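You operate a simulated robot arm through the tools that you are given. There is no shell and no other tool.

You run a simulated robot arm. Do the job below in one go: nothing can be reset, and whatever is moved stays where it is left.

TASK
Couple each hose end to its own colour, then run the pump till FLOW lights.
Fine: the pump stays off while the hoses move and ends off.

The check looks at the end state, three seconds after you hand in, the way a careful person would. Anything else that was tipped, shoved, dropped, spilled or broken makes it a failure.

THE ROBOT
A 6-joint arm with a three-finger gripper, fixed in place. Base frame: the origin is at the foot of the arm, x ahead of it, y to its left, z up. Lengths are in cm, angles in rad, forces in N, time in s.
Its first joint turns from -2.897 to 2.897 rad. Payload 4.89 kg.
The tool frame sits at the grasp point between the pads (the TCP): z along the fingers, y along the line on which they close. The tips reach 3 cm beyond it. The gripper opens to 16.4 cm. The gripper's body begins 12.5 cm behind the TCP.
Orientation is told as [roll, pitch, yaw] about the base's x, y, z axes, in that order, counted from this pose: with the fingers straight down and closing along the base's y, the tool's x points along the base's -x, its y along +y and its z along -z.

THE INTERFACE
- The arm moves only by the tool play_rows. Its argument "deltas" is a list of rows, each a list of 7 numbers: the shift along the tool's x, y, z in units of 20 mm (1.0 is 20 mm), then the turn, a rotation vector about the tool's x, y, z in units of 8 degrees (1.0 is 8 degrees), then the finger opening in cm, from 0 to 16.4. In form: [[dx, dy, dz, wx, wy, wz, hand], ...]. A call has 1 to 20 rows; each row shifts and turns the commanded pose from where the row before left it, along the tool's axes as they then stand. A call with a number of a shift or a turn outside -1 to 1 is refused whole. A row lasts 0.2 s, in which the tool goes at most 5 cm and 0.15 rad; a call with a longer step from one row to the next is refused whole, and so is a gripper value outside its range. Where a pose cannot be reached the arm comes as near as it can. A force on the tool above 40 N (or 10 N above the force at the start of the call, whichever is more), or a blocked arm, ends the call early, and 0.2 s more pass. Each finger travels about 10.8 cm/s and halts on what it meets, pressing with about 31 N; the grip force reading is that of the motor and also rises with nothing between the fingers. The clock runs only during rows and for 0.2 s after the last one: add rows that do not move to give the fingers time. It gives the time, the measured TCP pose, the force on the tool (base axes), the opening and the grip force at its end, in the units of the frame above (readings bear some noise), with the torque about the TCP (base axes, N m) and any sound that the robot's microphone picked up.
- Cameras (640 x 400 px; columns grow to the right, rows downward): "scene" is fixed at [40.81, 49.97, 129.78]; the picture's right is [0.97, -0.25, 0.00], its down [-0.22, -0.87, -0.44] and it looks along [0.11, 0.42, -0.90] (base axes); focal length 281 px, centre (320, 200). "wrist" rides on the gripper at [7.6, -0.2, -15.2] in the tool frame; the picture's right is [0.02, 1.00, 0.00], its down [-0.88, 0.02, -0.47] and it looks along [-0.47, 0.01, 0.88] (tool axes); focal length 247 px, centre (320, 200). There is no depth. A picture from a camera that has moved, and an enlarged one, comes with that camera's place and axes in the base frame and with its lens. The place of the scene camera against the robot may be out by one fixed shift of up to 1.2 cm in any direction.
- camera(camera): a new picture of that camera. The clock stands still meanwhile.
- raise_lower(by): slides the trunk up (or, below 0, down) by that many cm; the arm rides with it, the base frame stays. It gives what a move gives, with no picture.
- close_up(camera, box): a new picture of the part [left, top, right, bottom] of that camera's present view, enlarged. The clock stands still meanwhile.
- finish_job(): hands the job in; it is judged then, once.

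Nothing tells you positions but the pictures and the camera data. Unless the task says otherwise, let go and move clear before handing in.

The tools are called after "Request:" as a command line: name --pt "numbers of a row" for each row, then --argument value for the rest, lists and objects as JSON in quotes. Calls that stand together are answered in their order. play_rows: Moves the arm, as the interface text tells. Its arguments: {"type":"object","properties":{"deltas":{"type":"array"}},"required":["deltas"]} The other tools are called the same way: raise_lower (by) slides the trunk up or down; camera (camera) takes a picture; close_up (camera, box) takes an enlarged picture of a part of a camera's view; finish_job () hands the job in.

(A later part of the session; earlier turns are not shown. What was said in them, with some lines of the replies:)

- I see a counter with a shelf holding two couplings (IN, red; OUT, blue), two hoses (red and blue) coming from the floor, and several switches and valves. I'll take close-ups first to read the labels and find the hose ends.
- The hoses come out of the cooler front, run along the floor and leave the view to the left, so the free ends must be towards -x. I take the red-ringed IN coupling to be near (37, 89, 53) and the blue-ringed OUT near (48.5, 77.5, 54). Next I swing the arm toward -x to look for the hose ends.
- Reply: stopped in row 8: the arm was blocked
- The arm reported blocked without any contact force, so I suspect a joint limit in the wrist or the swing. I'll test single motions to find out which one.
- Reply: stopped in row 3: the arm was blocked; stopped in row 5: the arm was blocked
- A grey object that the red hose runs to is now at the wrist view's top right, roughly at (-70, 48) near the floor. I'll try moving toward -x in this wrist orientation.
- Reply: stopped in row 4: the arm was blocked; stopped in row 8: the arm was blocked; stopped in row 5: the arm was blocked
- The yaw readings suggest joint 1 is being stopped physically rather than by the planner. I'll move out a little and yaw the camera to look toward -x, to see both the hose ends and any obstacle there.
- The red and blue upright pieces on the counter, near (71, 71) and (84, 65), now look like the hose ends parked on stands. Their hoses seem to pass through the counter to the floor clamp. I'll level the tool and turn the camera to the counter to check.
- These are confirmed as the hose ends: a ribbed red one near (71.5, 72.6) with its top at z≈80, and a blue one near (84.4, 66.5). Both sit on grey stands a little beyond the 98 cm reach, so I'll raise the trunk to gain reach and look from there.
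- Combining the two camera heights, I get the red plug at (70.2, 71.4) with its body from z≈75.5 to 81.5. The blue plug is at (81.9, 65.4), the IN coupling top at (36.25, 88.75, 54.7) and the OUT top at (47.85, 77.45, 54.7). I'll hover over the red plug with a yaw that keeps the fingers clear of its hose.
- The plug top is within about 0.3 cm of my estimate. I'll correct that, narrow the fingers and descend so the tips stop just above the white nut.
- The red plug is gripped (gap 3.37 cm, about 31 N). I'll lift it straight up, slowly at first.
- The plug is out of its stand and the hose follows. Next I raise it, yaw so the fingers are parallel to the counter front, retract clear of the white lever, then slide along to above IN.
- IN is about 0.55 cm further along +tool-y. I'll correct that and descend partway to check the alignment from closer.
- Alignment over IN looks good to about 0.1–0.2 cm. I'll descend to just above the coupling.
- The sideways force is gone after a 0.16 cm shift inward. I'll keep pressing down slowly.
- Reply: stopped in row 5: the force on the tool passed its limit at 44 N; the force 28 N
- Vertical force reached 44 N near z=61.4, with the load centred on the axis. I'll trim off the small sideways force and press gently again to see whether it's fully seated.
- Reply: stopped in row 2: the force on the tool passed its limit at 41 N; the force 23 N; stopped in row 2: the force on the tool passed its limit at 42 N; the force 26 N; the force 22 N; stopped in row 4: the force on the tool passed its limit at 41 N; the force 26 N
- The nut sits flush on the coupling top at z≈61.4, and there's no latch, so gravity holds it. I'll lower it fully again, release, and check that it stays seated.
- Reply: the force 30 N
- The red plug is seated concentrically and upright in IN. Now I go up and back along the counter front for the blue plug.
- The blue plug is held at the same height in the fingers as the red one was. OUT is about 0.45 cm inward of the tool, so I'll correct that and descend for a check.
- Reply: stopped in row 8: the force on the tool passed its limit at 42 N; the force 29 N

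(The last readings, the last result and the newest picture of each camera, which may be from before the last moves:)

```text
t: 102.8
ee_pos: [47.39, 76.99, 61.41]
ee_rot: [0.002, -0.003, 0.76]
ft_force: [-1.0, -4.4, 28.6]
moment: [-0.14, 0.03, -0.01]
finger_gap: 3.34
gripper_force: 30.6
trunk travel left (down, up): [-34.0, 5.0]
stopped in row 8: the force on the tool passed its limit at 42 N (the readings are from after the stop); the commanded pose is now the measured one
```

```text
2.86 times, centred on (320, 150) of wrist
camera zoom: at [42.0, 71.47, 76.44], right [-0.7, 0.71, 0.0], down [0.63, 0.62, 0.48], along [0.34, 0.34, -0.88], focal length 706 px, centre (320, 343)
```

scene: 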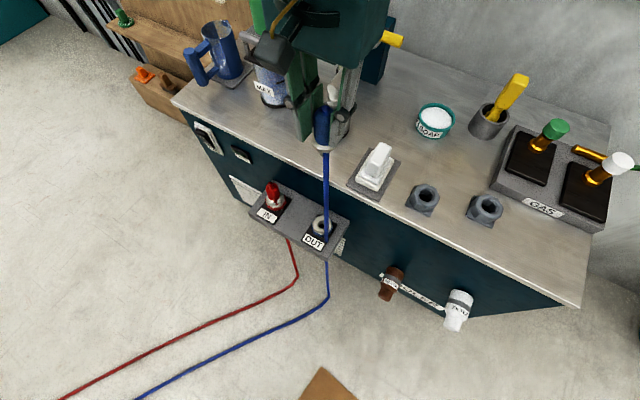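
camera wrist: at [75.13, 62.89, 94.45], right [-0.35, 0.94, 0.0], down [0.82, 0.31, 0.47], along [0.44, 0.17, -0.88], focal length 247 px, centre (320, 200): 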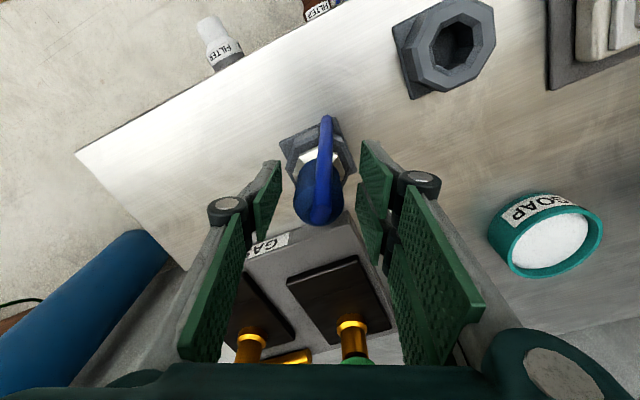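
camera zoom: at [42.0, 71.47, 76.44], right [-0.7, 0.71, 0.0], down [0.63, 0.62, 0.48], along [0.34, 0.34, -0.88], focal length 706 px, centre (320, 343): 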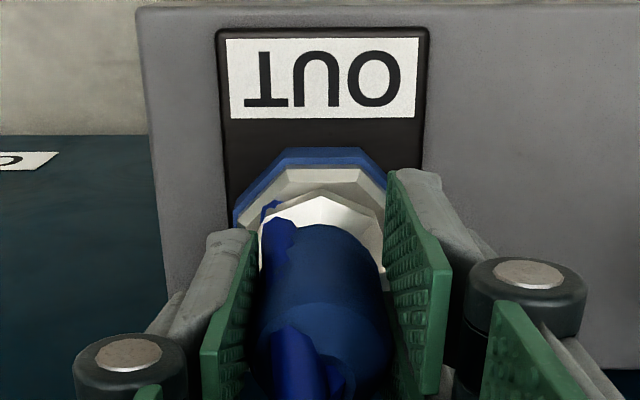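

The blue plug is at the same seat height as the red one (z≈61.4) with a firm, centred stop. I'll release and back off upward.

Request:
play_rows --pt "0 0 -0.1 0 0 0 2.0" --pt "0 0 0 0 0 0 3.0" --pt "0 0 0 0 0 0 4.0" --pt "0 0 0 0 0 0 5.0" --pt "0 0 0 0 0 0 6.0" --pt "0 0 0 0 0 0 6.0" --pt "0 0 -0.3 0 0 0 6.5" --pt "0 0 -0.5 0 0 0 6.5" --pt "0 0 -1 0 0 0 6.5" --pt "0 0 -1 0 0 0 6.5" --pt "0 0 -1 0 0 0 6.5" --pt "0 0 -1 0 0 0 6.5" --pt "0 0 -1 0 0 0 6.5" --pt "0 0 -1 0 0 0 6.5" --pt "0 0 -1 0 0 0 6.5" --pt "0 0 -1 0 0 0 6.5" --pt "0 0 0 0 0 0 6.5"

Request:
camera --camera "wrist"

Request:
close_up --camera "wrist" --box '[250, 60, 450, 210]'

Request:
close_up --camera "scene" --box '[240, 160, 360, 250]'

```text
t: 106.4
ee_pos: [47.34, 76.96, 78.87]
ee_rot: [0.001, -0.004, 0.76]
ft_force: [-0.2, -1.1, -0.4]
moment: [0.02, 0.01, 0.01]
finger_gap: 6.48
gripper_force: 0.0
trunk travel left (down, up): [-34.0, 5.0]
```

```text
taken
camera wrist: at [42.0, 71.38, 94.12], right [-0.7, 0.71, 0.0], down [0.63, 0.62, 0.48], along [0.34, 0.34, -0.88], focal length 247 px, centre (320, 200)
```

wrist: 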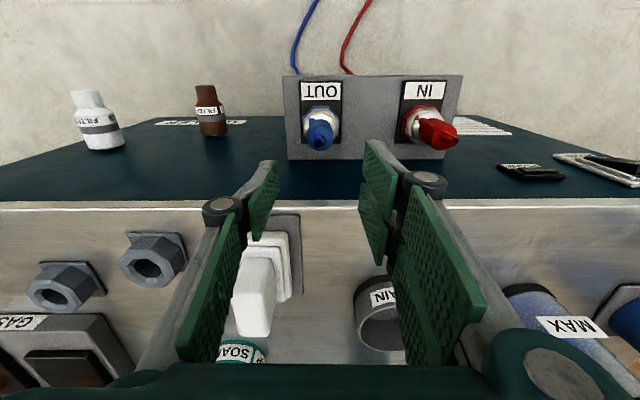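

```text
2.67 times, centred on (350, 135) of wrist
camera zoom: at [42.0, 71.38, 94.12], right [-0.7, 0.71, 0.0], down [0.63, 0.62, 0.48], along [0.34, 0.34, -0.88], focal length 659 px, centre (240, 373)
```

zoom: 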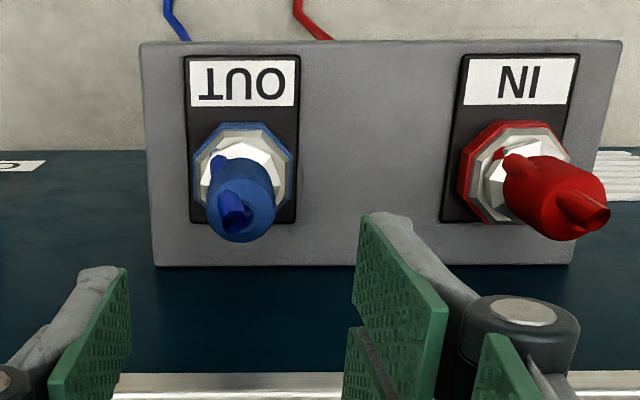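

```text
4.44 times, centred on (300, 205) of scene
camera zoom: at [40.81, 49.97, 129.78], right [0.97, -0.25, 0.0], down [-0.22, -0.87, -0.44], along [0.11, 0.42, -0.9], focal length 1250 px, centre (409, 178)
```

zoom: 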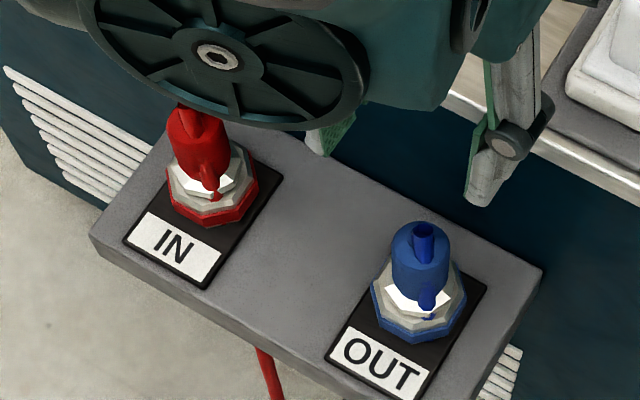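

Both hoses look properly seated in their own colours. Next is the pump rocker on the front face, left of IN, near (20, 113.5, z≈57–62). I'll raise, close the fingers, retract and move left for a closer look at it.

Request:
play_rows --pt "0 0 -1 0 0 0 6" --pt "0 0 -1 0 0 0 6" --pt "0 0 -1 0 0 0 4" --pt "0 0 -1 0 0 0 2" --pt "0 0 -1 0 0 0 0" --pt "0 0 -1 0 0 0 0" --pt "1 0 0 0 0 0 0" --pt "1 0 0 0 0 0 0" --pt "1 0 0 0 0 0 0" --pt "1 0 0 0 0 0 0" --pt "0 1 0 0 0 0 0" --pt "0 1 0 0 0 0 0" --pt "0 1 0 0 0 0 0" --pt "0 1 0 0 0 0 0" --pt "0 1 0 0 0 0 0" --pt "0 1 0 0 0 0 0" --pt "0 1 0 0 0 0 0" --pt "0 1 0 0 0 0 0" --pt "0 0 0 0 0 0 0"

Request:
camera --camera "wrist"

Request:
camera --camera "scene"

```text
t: 110.4
ee_pos: [30.61, 83.15, 90.98]
ee_rot: [-0.001, -0.003, 0.759]
ft_force: [0.3, -0.6, 0.3]
moment: [-0.05, 0.03, 0.02]
finger_gap: 0.0
gripper_force: 31.0
trunk travel left (down, up): [-34.0, 5.0]
```

```text
taken
camera wrist: at [25.2, 77.65, 106.04], right [-0.7, 0.71, 0.0], down [0.63, 0.62, 0.48], along [0.34, 0.34, -0.88], focal length 247 px, centre (320, 200)
```

wrist: 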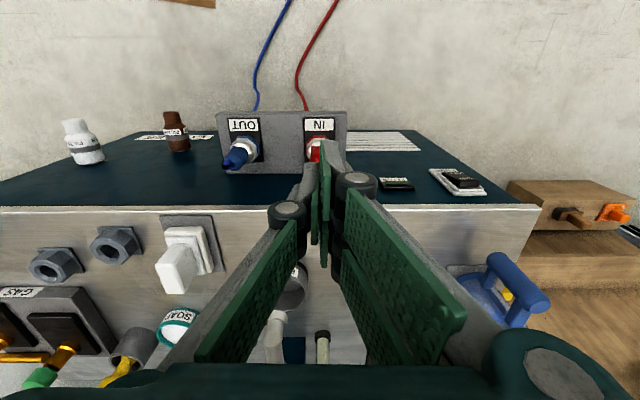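

```text
taken
```

scene: 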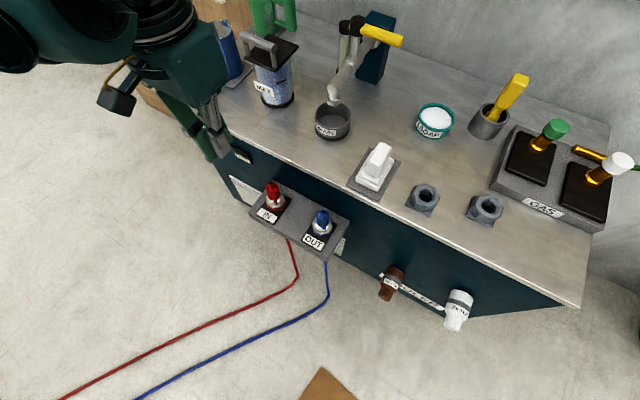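

Request:
play_rows --pt "0 1 0 0 0 0 0" --pt "0 1 0 0 0 0 0" --pt "0 1 0 0 0 0 0" --pt "0 1 0 0 0 0 0" --pt "0 1 0 0 0 0 0" --pt "0 1 0 0 0 0 0" --pt "0 1 0 0 0 0 0" --pt "0 1 0 0 0 0 0" --pt "0 1 0 0 0 0 0" --pt "0 0 0 0 0 0 0"

Request:
camera --camera "wrist"

Request:
close_up --camera "wrist" --box '[240, 100, 400, 220]'

```text
t: 112.6
ee_pos: [18.14, 96.09, 90.93]
ee_rot: [0.001, -0.004, 0.759]
ft_force: [0.0, -0.1, -0.4]
moment: [-0.02, -0.04, 0.01]
finger_gap: 0.03
gripper_force: 30.8
trunk travel left (down, up): [-34.0, 5.0]
```

```text
taken
camera wrist: at [12.74, 90.59, 105.98], right [-0.7, 0.71, 0.0], down [0.63, 0.62, 0.48], along [0.34, 0.34, -0.88], focal length 247 px, centre (320, 200)
```

wrist: 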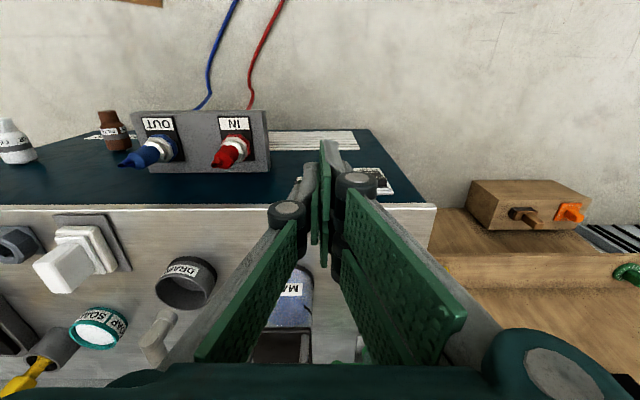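

```text
3.33 times, centred on (320, 160) of wrist
camera zoom: at [12.74, 90.59, 105.98], right [-0.7, 0.71, 0.0], down [0.63, 0.62, 0.48], along [0.34, 0.34, -0.88], focal length 823 px, centre (320, 333)
```

zoom: 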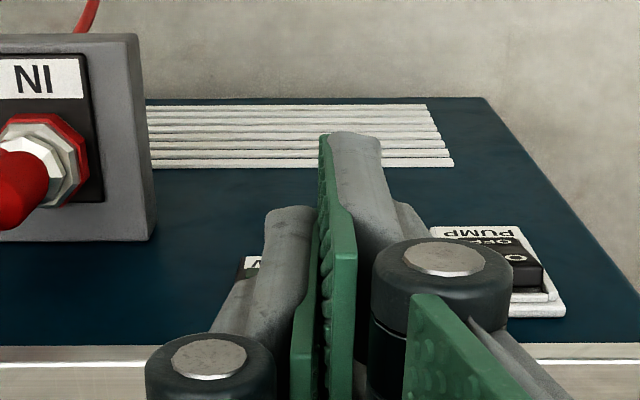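

No blocking here. I'll tilt the tool outward toward the front face to get a frontal view of the switch.

Request:
play_rows --pt "0 0 0 0 -1 0 0" --pt "0 0 0 0 -1 0 0" --pt "0 0 0 0 -1 0 0" --pt "0 0 0 0 -1 0 0" --pt "0 0 0 0 -1 0 0" --pt "0 0 0 0 0 0 0"

Request:
camera --camera "wrist"

Request:
camera --camera "scene"

```text
t: 114.0
ee_pos: [18.1, 96.07, 90.96]
ee_rot: [0.001, -0.701, 0.758]
ft_force: [-0.8, 0.0, -0.4]
moment: [0.02, -0.01, -0.03]
finger_gap: 0.0
gripper_force: 31.4
trunk travel left (down, up): [-34.0, 5.0]
```

```text
taken
camera wrist: at [7.0, 85.11, 97.54], right [-0.7, 0.71, -0.01], down [0.25, 0.27, 0.93], along [0.67, 0.65, -0.37], focal length 247 px, centre (320, 200)
```

wrist: 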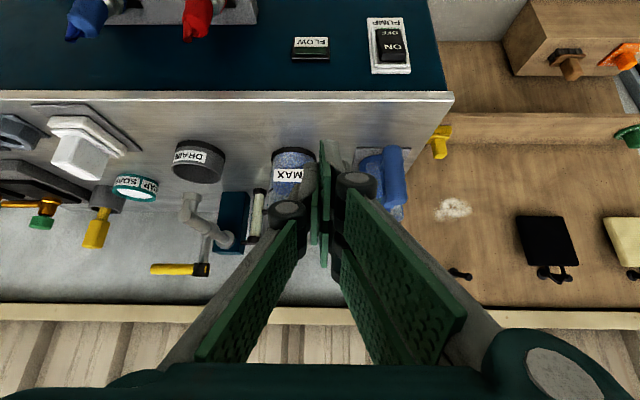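

```text
taken
```

scene: 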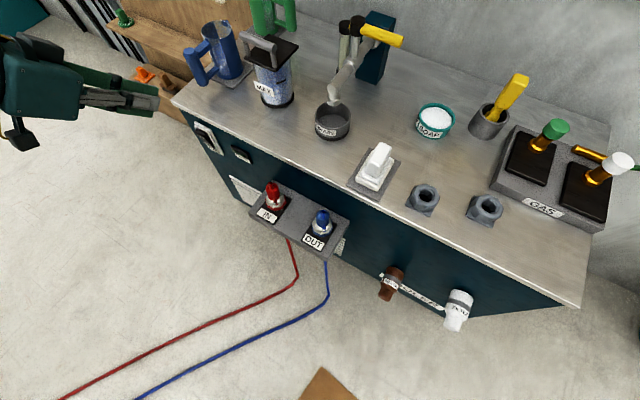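

Request:
play_rows --pt "0.645 0 0.764 0 0 0 0" --pt "0.645 0 0.764 0 0 0 0" --pt "0.645 0 0.764 0 0 0 0" --pt "0.645 0 0.764 0 0 0 0" --pt "0.645 0 0.764 0 0 0 0" --pt "0.645 0 0.764 0 0 0 0" --pt "0.645 0 0.764 0 0 0 0" --pt "0.645 0 0.764 0 0 0 0" --pt "0.645 0 0.764 0 0 0 0" --pt "0.645 0 0.764 0 0 0 0" --pt "0 0 0 0 0 0 0"

Request:
camera --camera "wrist"

Request:
close_up --camera "wrist" --box '[280, 60, 440, 180]'

```text
t: 116.4
ee_pos: [18.18, 96.11, 70.96]
ee_rot: [0.002, -0.702, 0.756]
ft_force: [0.1, -0.5, -0.4]
moment: [0.01, 0.02, 0.0]
finger_gap: 0.0
gripper_force: 31.3
trunk travel left (down, up): [-34.0, 5.0]
```

```text
taken
camera wrist: at [6.96, 85.12, 77.52], right [-0.7, 0.71, -0.01], down [0.25, 0.27, 0.93], along [0.67, 0.65, -0.37], focal length 247 px, centre (320, 200)
```

wrist: 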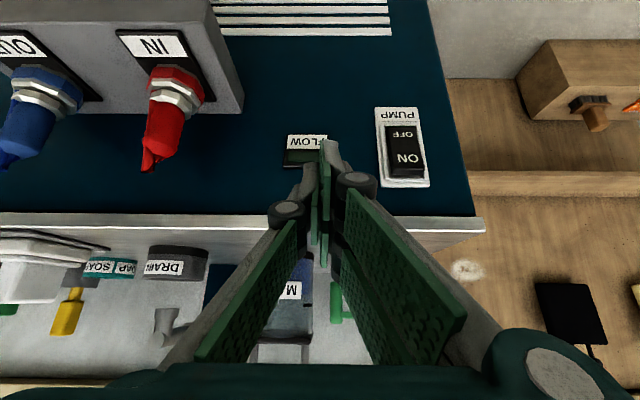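

```text
3.33 times, centred on (360, 120) of wrist
camera zoom: at [6.96, 85.12, 77.52], right [-0.7, 0.71, -0.01], down [0.25, 0.27, 0.93], along [0.67, 0.65, -0.37], focal length 823 px, centre (187, 467)
```

zoom: 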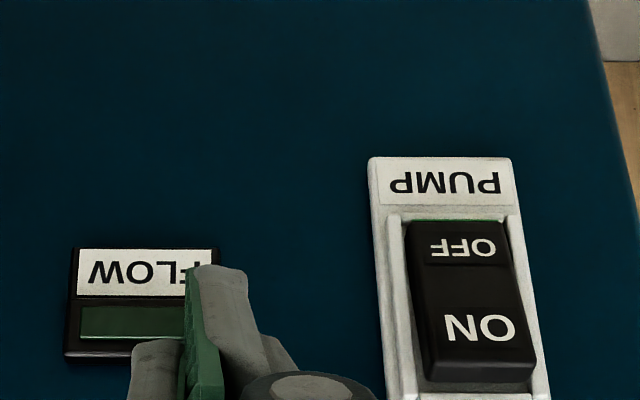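

Request:
close_up --camera "wrist" --box '[0, 20, 240, 190]'

Request:
close_up --camera "wrist" --box '[350, 90, 450, 200]'

```text
2.35 times, centred on (120, 105) of wrist
camera zoom: at [6.96, 85.12, 77.52], right [-0.7, 0.71, -0.01], down [0.25, 0.27, 0.93], along [0.67, 0.65, -0.37], focal length 581 px, centre (791, 424)
```

zoom: 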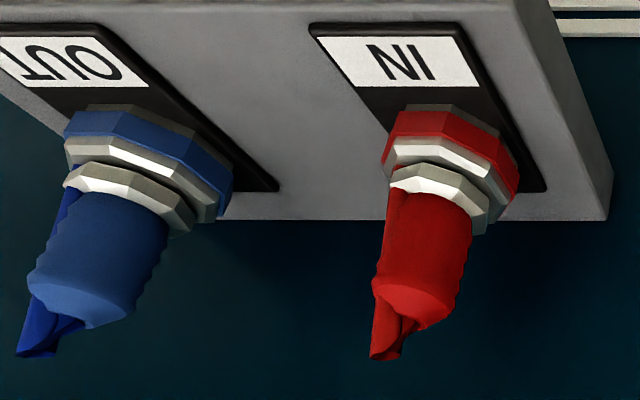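

```text
3.64 times, centred on (400, 145) of wrist
camera zoom: at [6.96, 85.12, 77.52], right [-0.7, 0.71, -0.01], down [0.25, 0.27, 0.93], along [0.67, 0.65, -0.37], focal length 898 px, centre (29, 400)
```

zoom: 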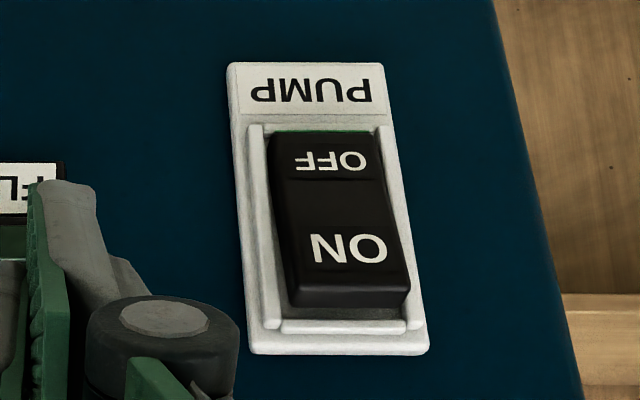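

Seen from the side, both plugs sit flush on their couplings. The rocker's ON end (upper, near z≈61) sticks out and OFF is pressed in, at q≈66 along the face. I'll move the closed fingertips in front of the ON end.

Request:
play_rows --pt "0.065 0.705 0.641 0 0 0 0" --pt "0.065 0.705 0.641 0 0 0 0" --pt "0.065 0.705 0.641 0 0 0 0" --pt "0.065 0.705 0.641 0 0 0 0" --pt "0.065 0.705 0.641 0 0 0 0" --pt "0.065 0.705 0.641 0 0 0 0" --pt "0.065 0.705 0.641 0 0 0 0" --pt "0.065 0.705 0.641 0 0 0 0" --pt "0 0 0 0 0 0 0"

Request:
camera --camera "wrist"

Request:
close_up --camera "wrist" --box '[240, 100, 400, 220]'

Request:
camera --camera "scene"

```text
t: 118.4
ee_pos: [14.79, 107.38, 64.56]
ee_rot: [0.001, -0.7, 0.757]
ft_force: [0.0, -0.5, 0.6]
moment: [-0.01, 0.01, 0.02]
finger_gap: 0.0
gripper_force: 30.8
out of reach, approached as far as the arm can: row 7, 8
trunk travel left (down, up): [-34.0, 5.0]
```

```text
taken
camera wrist: at [3.62, 96.4, 71.3], right [-0.7, 0.71, -0.01], down [0.26, 0.27, 0.93], along [0.67, 0.65, -0.37], focal length 247 px, centre (320, 200)
```

wrist: 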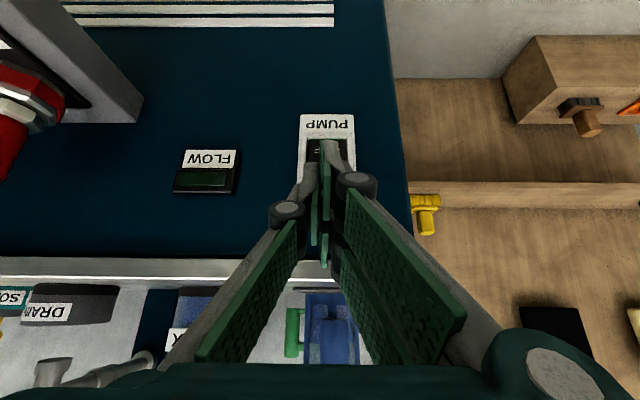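

```text
3.33 times, centred on (320, 160) of wrist
camera zoom: at [3.62, 96.4, 71.3], right [-0.7, 0.71, -0.01], down [0.26, 0.27, 0.93], along [0.67, 0.65, -0.37], focal length 823 px, centre (320, 333)
```

zoom: 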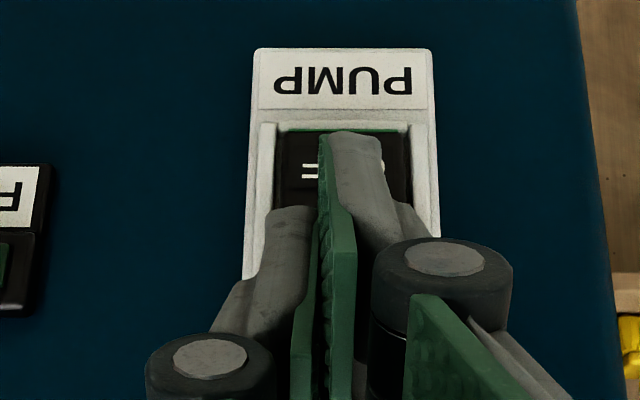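

```text
taken
```

scene: 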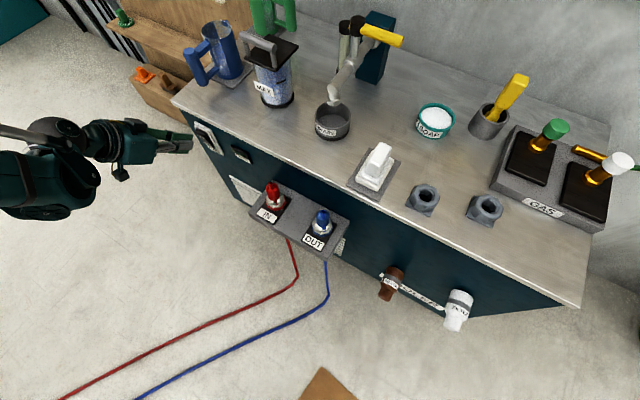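

The pose ran slightly out of reach with the tool square to the face. I'll yaw the tool toward the arm's own radial direction (about 0.6 rad) to gain reach, then approach the rocker obliquely.

Request:
play_rows --pt "0 0 0 -0.6457 0 -0.7636 0" --pt "0 0 0 -0.6457 0 -0.7636 0" --pt "0 0 0 -0.6457 0 -0.7636 0" --pt "0 0 0 -0.6457 0 -0.7636 0" --pt "0 0 0 0 0 0 0"

Request:
camera --camera "wrist"

```text
t: 119.6
ee_pos: [14.63, 107.18, 64.57]
ee_rot: [0.001, -0.701, 1.316]
ft_force: [0.3, 0.7, -0.9]
moment: [-0.02, 0.01, 0.01]
finger_gap: 0.0
gripper_force: 31.2
trunk travel left (down, up): [-34.0, 5.0]
```

```text
taken
camera wrist: at [11.03, 91.94, 71.22], right [-0.97, 0.23, -0.01], down [0.07, 0.36, 0.93], along [0.22, 0.9, -0.37], focal length 247 px, centre (320, 200)
```

wrist: 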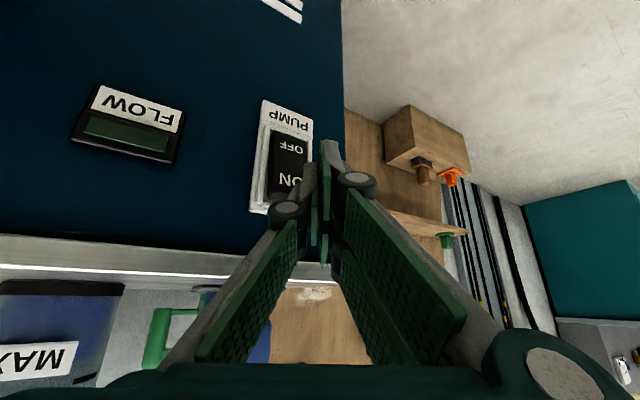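

Request:
play_rows --pt "-0.16 -0.29 0.55 0 0 0 0" --pt "-0.16 -0.29 0.55 0 0 0 0" --pt "-0.16 -0.29 0.55 0 0 0 0" --pt "0 0 0 0 0 0 0"

Request:
close_up --camera "wrist" --box '[200, 80, 400, 230]'

Request:
close_up --camera "scene" --box '[130, 90, 290, 210]'

```text
t: 120.6
ee_pos: [17.02, 109.24, 63.16]
ee_rot: [0.002, -0.702, 1.316]
ft_force: [0.1, -1.0, 2.3]
moment: [0.09, -0.04, 0.0]
finger_gap: 0.03
gripper_force: 30.5
out of reach, approached as far as the arm can: row 3
trunk travel left (down, up): [-34.0, 5.0]
```

```text
2.67 times, centred on (300, 155) of wrist
camera zoom: at [13.31, 93.98, 69.86], right [-0.97, 0.23, -0.01], down [0.08, 0.36, 0.93], along [0.22, 0.9, -0.37], focal length 659 px, centre (373, 320)
```

zoom: 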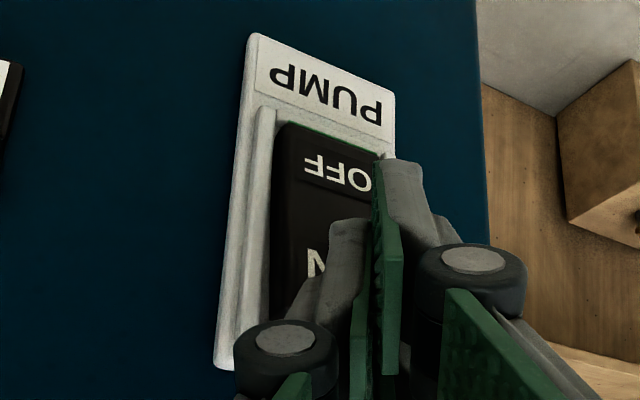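

```text
3.33 times, centred on (210, 150) of scene
camera zoom: at [40.81, 49.97, 129.78], right [0.97, -0.25, 0.0], down [-0.22, -0.87, -0.44], along [0.11, 0.42, -0.9], focal length 938 px, centre (687, 367)
```

zoom: 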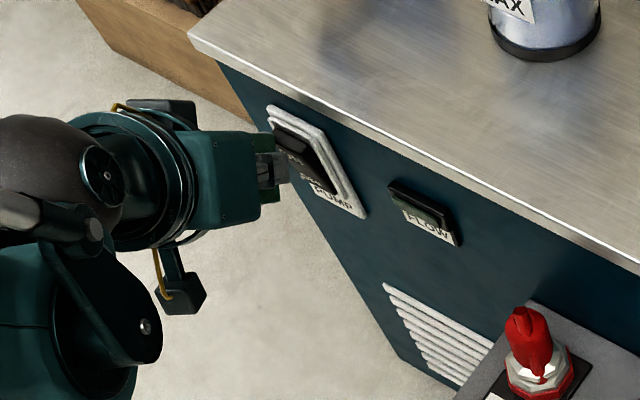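

Request:
play_rows --pt "0 0 -0.3 0 1 0 0" --pt "0 0 0 0 1 0 0" --pt "0 0 0 0 0 0 0"

```text
t: 121.4
ee_pos: [16.86, 108.98, 63.77]
ee_rot: [0.001, -0.424, 1.318]
ft_force: [-5.3, 3.1, 25.5]
moment: [0.94, -0.16, 0.25]
finger_gap: 0.0
gripper_force: 31.0
trunk travel left (down, up): [-34.0, 5.0]
```

Something is pressing up on the fingertip, probably the rocker's upper edge. I'll back off straight up, then inward, and look.

Request:
play_rows --pt "-0.2 0 -0.45 0 0 0 0" --pt "-0.2 0 -0.45 0 0 0 0" --pt "0 0 0 0 0 0 0"

Request:
close_up --camera "wrist" --box '[200, 80, 400, 230]'

Request:
close_up --camera "scene" --box '[170, 100, 270, 175]'

```text
t: 122.2
ee_pos: [16.93, 108.86, 65.64]
ee_rot: [0.001, -0.422, 1.316]
ft_force: [0.3, -0.4, 0.7]
moment: [-0.01, 0.03, -0.01]
finger_gap: 0.0
gripper_force: 31.3
trunk travel left (down, up): [-34.0, 5.0]
```

```text
2.67 times, centred on (300, 155) of wrist
camera zoom: at [13.84, 96.02, 76.32], right [-0.97, 0.23, -0.01], down [0.14, 0.59, 0.79], along [0.19, 0.77, -0.61], focal length 659 px, centre (373, 320)
```

zoom: 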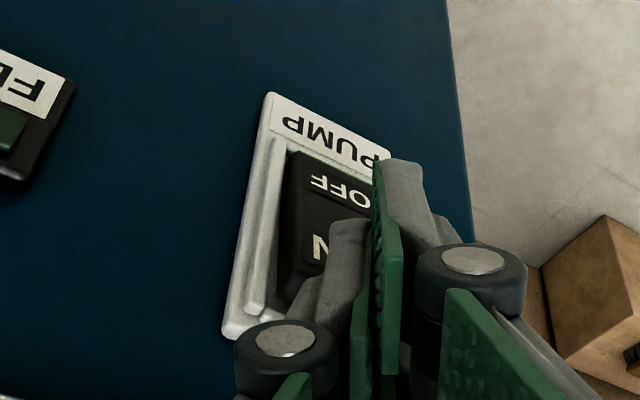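

```text
5.33 times, centred on (220, 138) of scene
camera zoom: at [40.81, 49.97, 129.78], right [0.97, -0.25, 0.0], down [-0.22, -0.87, -0.44], along [0.11, 0.42, -0.9], focal length 1500 px, centre (853, 533)
```

zoom: 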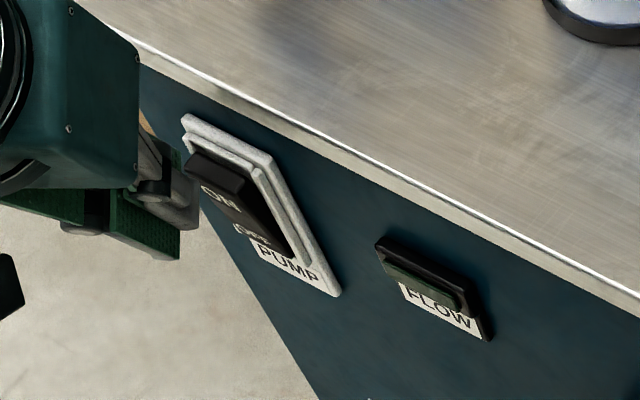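

Request:
play_rows --pt "0.49 0.315 -0.22 0 0 0 0" --pt "0.49 0.315 -0.22 0 0 0 0" --pt "0.35 0 0.775 0 0 0 0" --pt "0.35 0 0.775 0 0 0 0" --pt "0 0 0 0 0 0 0"

Request:
close_up --camera "wrist" --box '[200, 80, 400, 230]'

Request:
close_up --camera "scene" --box '[170, 100, 270, 175]'

```text
t: 123.4
ee_pos: [15.27, 107.28, 62.15]
ee_rot: [0.002, -0.423, 1.316]
ft_force: [0.5, 0.0, -0.4]
moment: [0.0, 0.01, -0.02]
finger_gap: 0.0
gripper_force: 30.9
trunk travel left (down, up): [-34.0, 5.0]
```

```text
2.67 times, centred on (300, 155) of wrist
camera zoom: at [12.22, 94.3, 72.92], right [-0.97, 0.23, -0.01], down [0.14, 0.59, 0.79], along [0.19, 0.77, -0.61], focal length 659 px, centre (373, 320)
```

zoom: 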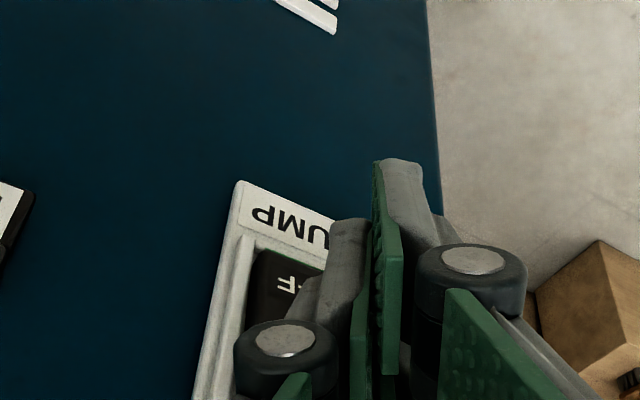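

```text
5.33 times, centred on (220, 138) of scene
camera zoom: at [40.81, 49.97, 129.78], right [0.97, -0.25, 0.0], down [-0.22, -0.87, -0.44], along [0.11, 0.42, -0.9], focal length 1500 px, centre (853, 533)
```

zoom: 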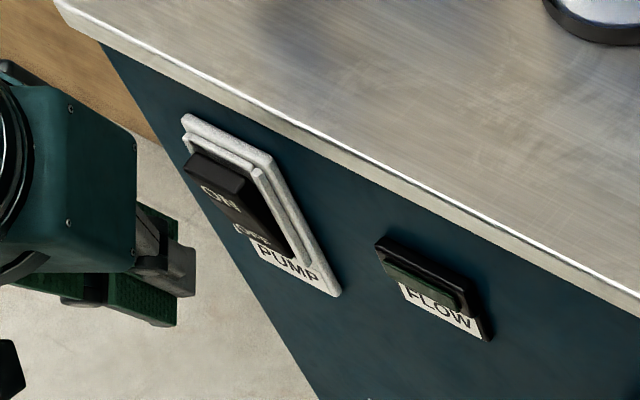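

Request:
play_rows --pt "-0.157 -0.101 0.0707 0 0 0 0" --pt "-0.157 -0.101 0.0707 0 0 0 0" --pt "-0.157 -0.101 0.0707 0 0 0 0" --pt "-0.157 -0.101 0.0707 0 0 0 0" --pt "-0.157 -0.101 0.0707 0 0 0 0" --pt "-0.157 -0.101 0.0707 0 0 0 0" --pt "-0.157 -0.101 0.0707 0 0 0 0" --pt "0 0 0 0 0 0 0"

Request:
close_up --camera "scene" --box '[170, 100, 270, 175]'

```text
t: 125.2
ee_pos: [17.07, 109.07, 62.28]
ee_rot: [0.002, -0.423, 1.316]
ft_force: [-1.1, 0.0, 0.1]
moment: [-0.01, -0.01, 0.06]
finger_gap: 0.0
gripper_force: 31.1
trunk travel left (down, up): [-34.0, 5.0]
```

```text
5.33 times, centred on (220, 138) of scene
camera zoom: at [40.81, 49.97, 129.78], right [0.97, -0.25, 0.0], down [-0.22, -0.87, -0.44], along [0.11, 0.42, -0.9], focal length 1500 px, centre (853, 533)
```

zoom: 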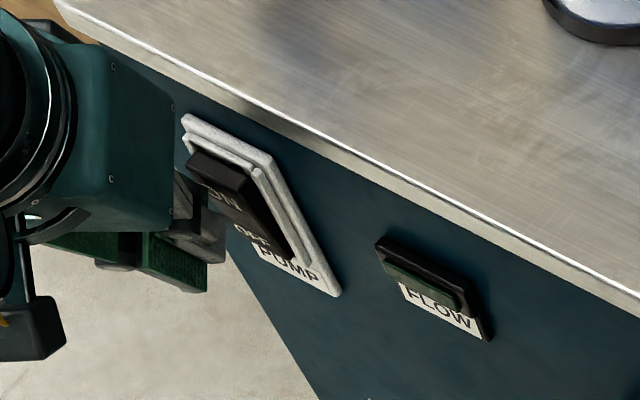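

Request:
play_rows --pt "-0.118 -0.076 0.053 0 0 0 0" --pt "-0.118 -0.076 0.053 0 0 0 0" --pt "-0.118 -0.076 0.053 0 0 0 0" --pt "-0.118 -0.076 0.053 0 0 0 0" --pt "0 0 0 0 0 0 0"

Request:
close_up --camera "scene" --box '[170, 100, 270, 175]'

```text
t: 126.3
ee_pos: [17.62, 109.41, 62.64]
ee_rot: [0.002, -0.419, 1.319]
ft_force: [-4.9, -8.8, -0.3]
moment: [-0.09, 0.13, 0.03]
finger_gap: 0.03
gripper_force: 30.5
out of reach, approached as far as the arm can: row 1, 4
trunk travel left (down, up): [-34.0, 5.0]
stopped in row 5: the force on the tool passed its limit at 42 N (the readings are from after the stop); the commanded pose is now the measured one
```

```text
5.33 times, centred on (220, 138) of scene
camera zoom: at [40.81, 49.97, 129.78], right [0.97, -0.25, 0.0], down [-0.22, -0.87, -0.44], along [0.11, 0.42, -0.9], focal length 1500 px, centre (853, 533)
```

zoom: 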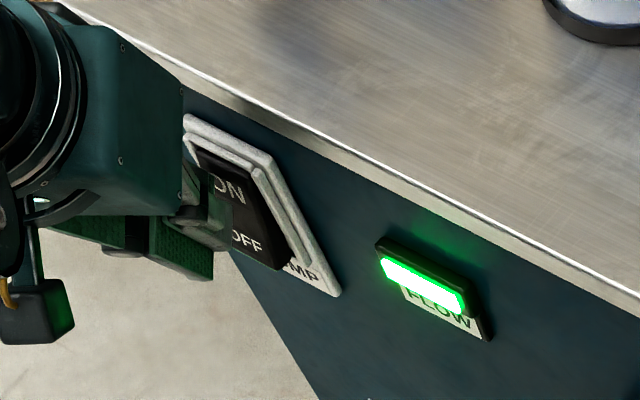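

FLOW is lit, so both couplings work and the pump runs. Now I retract, lower by 5 cm using the trunk, and press the OFF end.

Request:
play_rows --pt "0.314 0.202 -0.141 0 0 0 0" --pt "0.314 0.202 -0.141 0 0 0 0" --pt "0.314 0.202 -0.141 0 0 0 0" --pt "0.314 0.202 -0.141 0 0 0 0" --pt "0 0 0 0 0 0 0"

Request:
camera --camera "wrist"

Request:
close_up --camera "scene" --box '[170, 100, 270, 175]'

```text
t: 127.5
ee_pos: [15.55, 107.27, 62.74]
ee_rot: [0.004, -0.42, 1.318]
ft_force: [0.1, -0.4, 0.7]
moment: [0.01, 0.01, -0.01]
finger_gap: 0.0
gripper_force: 30.7
trunk travel left (down, up): [-34.0, 5.0]
```

```text
taken
camera wrist: at [12.5, 94.37, 73.37], right [-0.97, 0.23, -0.01], down [0.14, 0.6, 0.79], along [0.19, 0.77, -0.61], focal length 247 px, centre (320, 200)
```

wrist: 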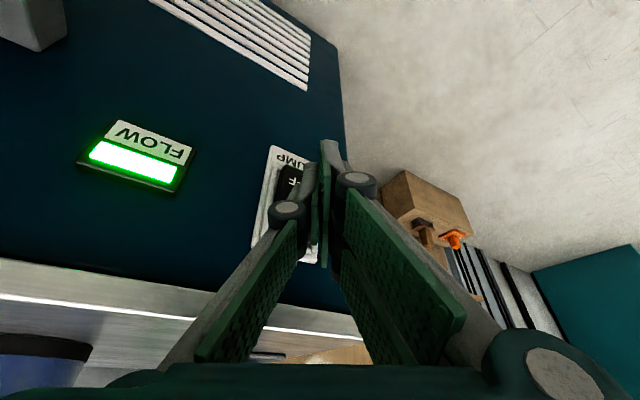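

```text
5.33 times, centred on (220, 138) of scene
camera zoom: at [40.81, 49.97, 129.78], right [0.97, -0.25, 0.0], down [-0.22, -0.87, -0.44], along [0.11, 0.42, -0.9], focal length 1500 px, centre (853, 533)
```

zoom: 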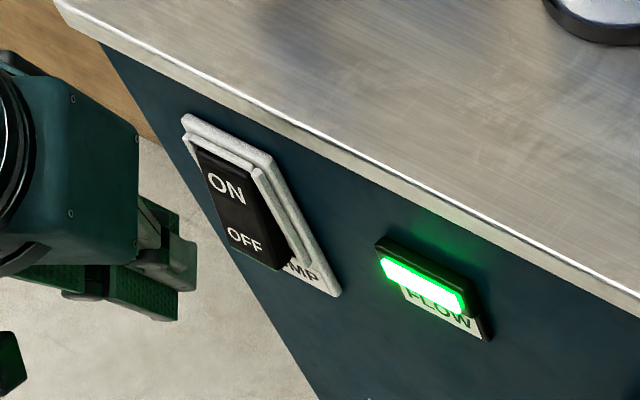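

Request:
raise_lower --by -5.2

Request:
camera --camera "wrist"

Request:
close_up --camera "scene" --box '[170, 100, 270, 175]'

```text
t: 128.5
ee_pos: [15.55, 107.32, 57.42]
ee_rot: [0.003, -0.419, 1.318]
ft_force: [-0.5, -0.2, -0.2]
moment: [0.0, -0.01, -0.01]
finger_gap: 0.0
gripper_force: 31.3
trunk travel left (down, up): [-28.8, 10.2]
```

```text
taken
camera wrist: at [12.49, 94.38, 68.19], right [-0.97, 0.23, -0.01], down [0.14, 0.6, 0.79], along [0.19, 0.77, -0.61], focal length 247 px, centre (320, 200)
```

wrist: 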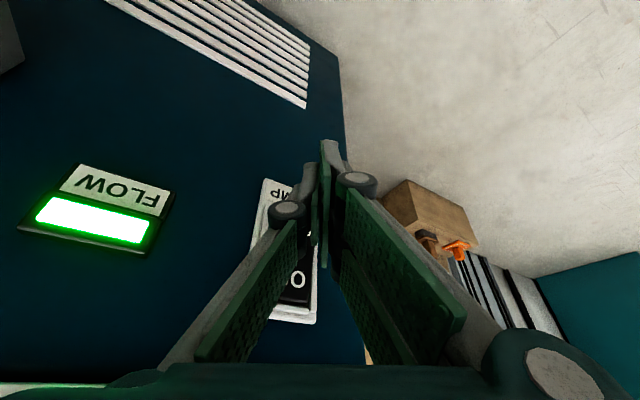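

```text
5.33 times, centred on (220, 138) of scene
camera zoom: at [40.81, 49.97, 129.78], right [0.97, -0.25, 0.0], down [-0.22, -0.87, -0.44], along [0.11, 0.42, -0.9], focal length 1500 px, centre (853, 533)
```

zoom: 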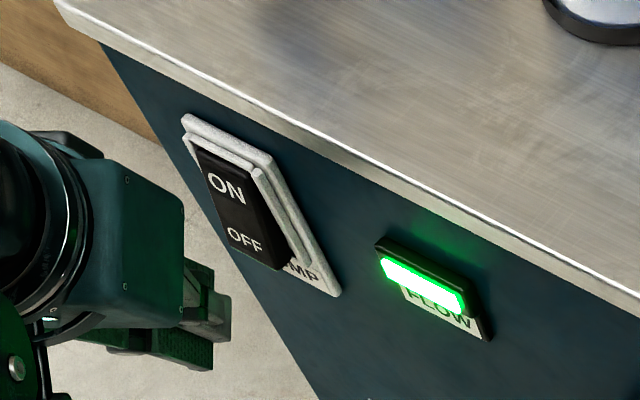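

Request:
play_rows --pt "-0.157 -0.101 0.0707 0 0 0 0" --pt "-0.157 -0.101 0.0707 0 0 0 0" --pt "-0.157 -0.101 0.0707 0 0 0 0" --pt "-0.157 -0.101 0.0707 0 0 0 0" --pt "-0.157 -0.101 0.0707 0 0 0 0" --pt "-0.118 -0.076 0.053 0 0 0 0" --pt "-0.118 -0.076 0.053 0 0 0 0" --pt "-0.118 -0.076 0.053 0 0 0 0" --pt "-0.118 -0.076 0.053 0 0 0 0" --pt "-0.118 -0.076 0.053 0 0 0 0" --pt "0 0 0 0 0 0 0"

Request:
close_up --camera "scene" --box '[170, 100, 270, 175]'

```text
t: 130.8
ee_pos: [17.8, 109.48, 57.52]
ee_rot: [0.001, -0.416, 1.319]
ft_force: [-4.3, -7.4, -2.6]
moment: [-0.11, 0.14, 0.11]
finger_gap: 0.0
gripper_force: 31.5
trunk travel left (down, up): [-28.8, 10.2]
stopped in row 11: the force on the tool passed its limit at 42 N (the readings are from after the stop); the commanded pose is now the measured one
```

```text
5.33 times, centred on (220, 138) of scene
camera zoom: at [40.81, 49.97, 129.78], right [0.97, -0.25, 0.0], down [-0.22, -0.87, -0.44], along [0.11, 0.42, -0.9], focal length 1500 px, centre (853, 533)
```

zoom: 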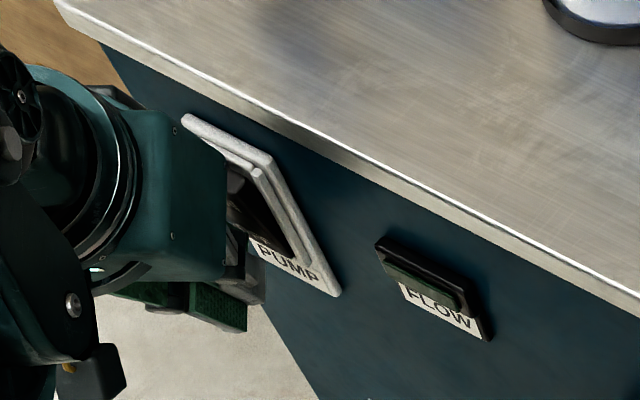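

FLOW went dark and the pump is off again. I'll retract from the face, move clear and check the final state.

Request:
play_rows --pt "0.314 0.202 -0.141 0 0 0 0" --pt "0.314 0.202 -0.141 0 0 0 0" --pt "0.314 0.202 -0.141 0 0 0 0" --pt "0.314 0.202 -0.141 0 0 0 0" --pt "0.5 0.3 -0.2 0 0 0 0" --pt "0.5 0.3 -0.2 0 0 0 0" --pt "0.5 0.3 -0.2 0 0 0 0" --pt "0 0 -1 0 0 0 0" --pt "0 0 -1 0 0 0 0" --pt "0 0 -1 0 0 0 0" --pt "0 0 -1 0 0 0 0" --pt "0 0 0 0 0 0 0"

Request:
camera --camera "wrist"

Request:
camera --camera "scene"

Request:
close_up --camera "scene" --box '[180, 110, 360, 250]'

```text
t: 133.4
ee_pos: [12.22, 101.55, 64.53]
ee_rot: [0.003, -0.417, 1.318]
ft_force: [-0.5, 0.9, -0.2]
moment: [0.02, 0.01, 0.01]
finger_gap: 0.0
gripper_force: 30.7
trunk travel left (down, up): [-28.8, 10.2]
```

```text
taken
camera wrist: at [9.23, 88.56, 75.39], right [-0.97, 0.23, -0.01], down [0.14, 0.6, 0.79], along [0.18, 0.77, -0.61], focal length 247 px, centre (320, 200)
```

wrist: 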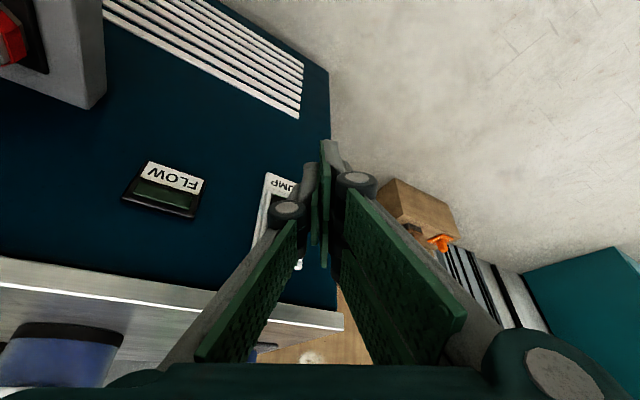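

```text
taken
```

scene: 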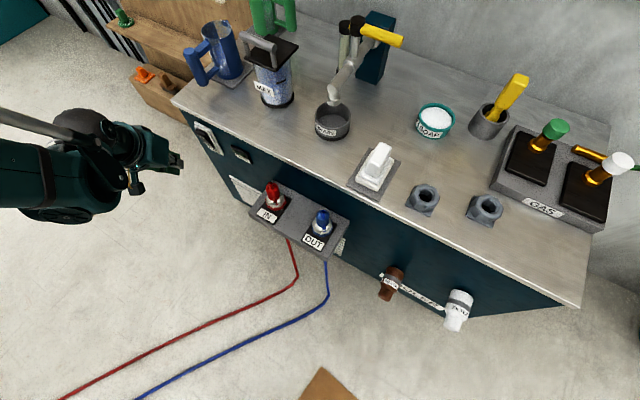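

```text
2.86 times, centred on (270, 180) of scene
camera zoom: at [40.81, 49.97, 129.78], right [0.97, -0.25, 0.0], down [-0.22, -0.87, -0.44], along [0.11, 0.42, -0.9], focal length 804 px, centre (463, 257)
```

zoom: 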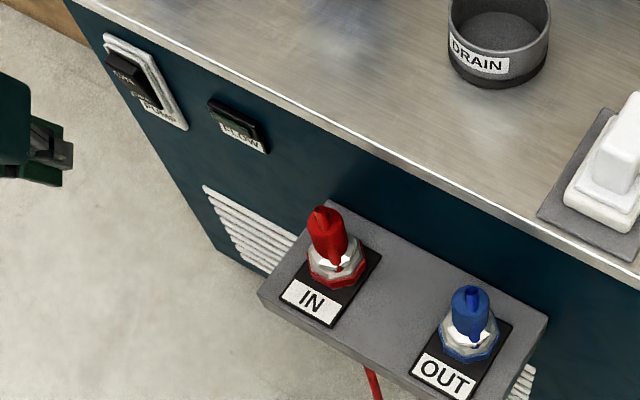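

Both hose ends are seated in their own colours. FLOW lit while the pump ran, and the rocker is back to OFF with the lamp dark. Nothing else looks moved and the arm is clear, so I'm handing in.

Request:
finish_job

```text
The job is handed in.
```

The job is done and handed in. The red hose is in IN and the blue hose is in OUT.

- **Couplings:** each plug went down to a firm stop and sits flush on its coupling. They don't click or lock; when I lifted the red one slightly it came up freely, so they rest in place.
- **Pump:** it stayed off while I moved the hoses. I then switched it on, FLOW lit, and I switched it off again. The last pictures show the rocker at OFF and the lamp dark.
- **Contact to know about:** while lining up on the pump switch, the closed fingers pressed on something for a moment with about 25 N, probably the top edge of the rocker. I backed off at once and saw no change to the rocker.
- **Surroundings:** in the last pictures nothing else on the counter looks moved or tipped, and the arm is clear of the front face. The trunk is still raised about 19 cm from where it started.
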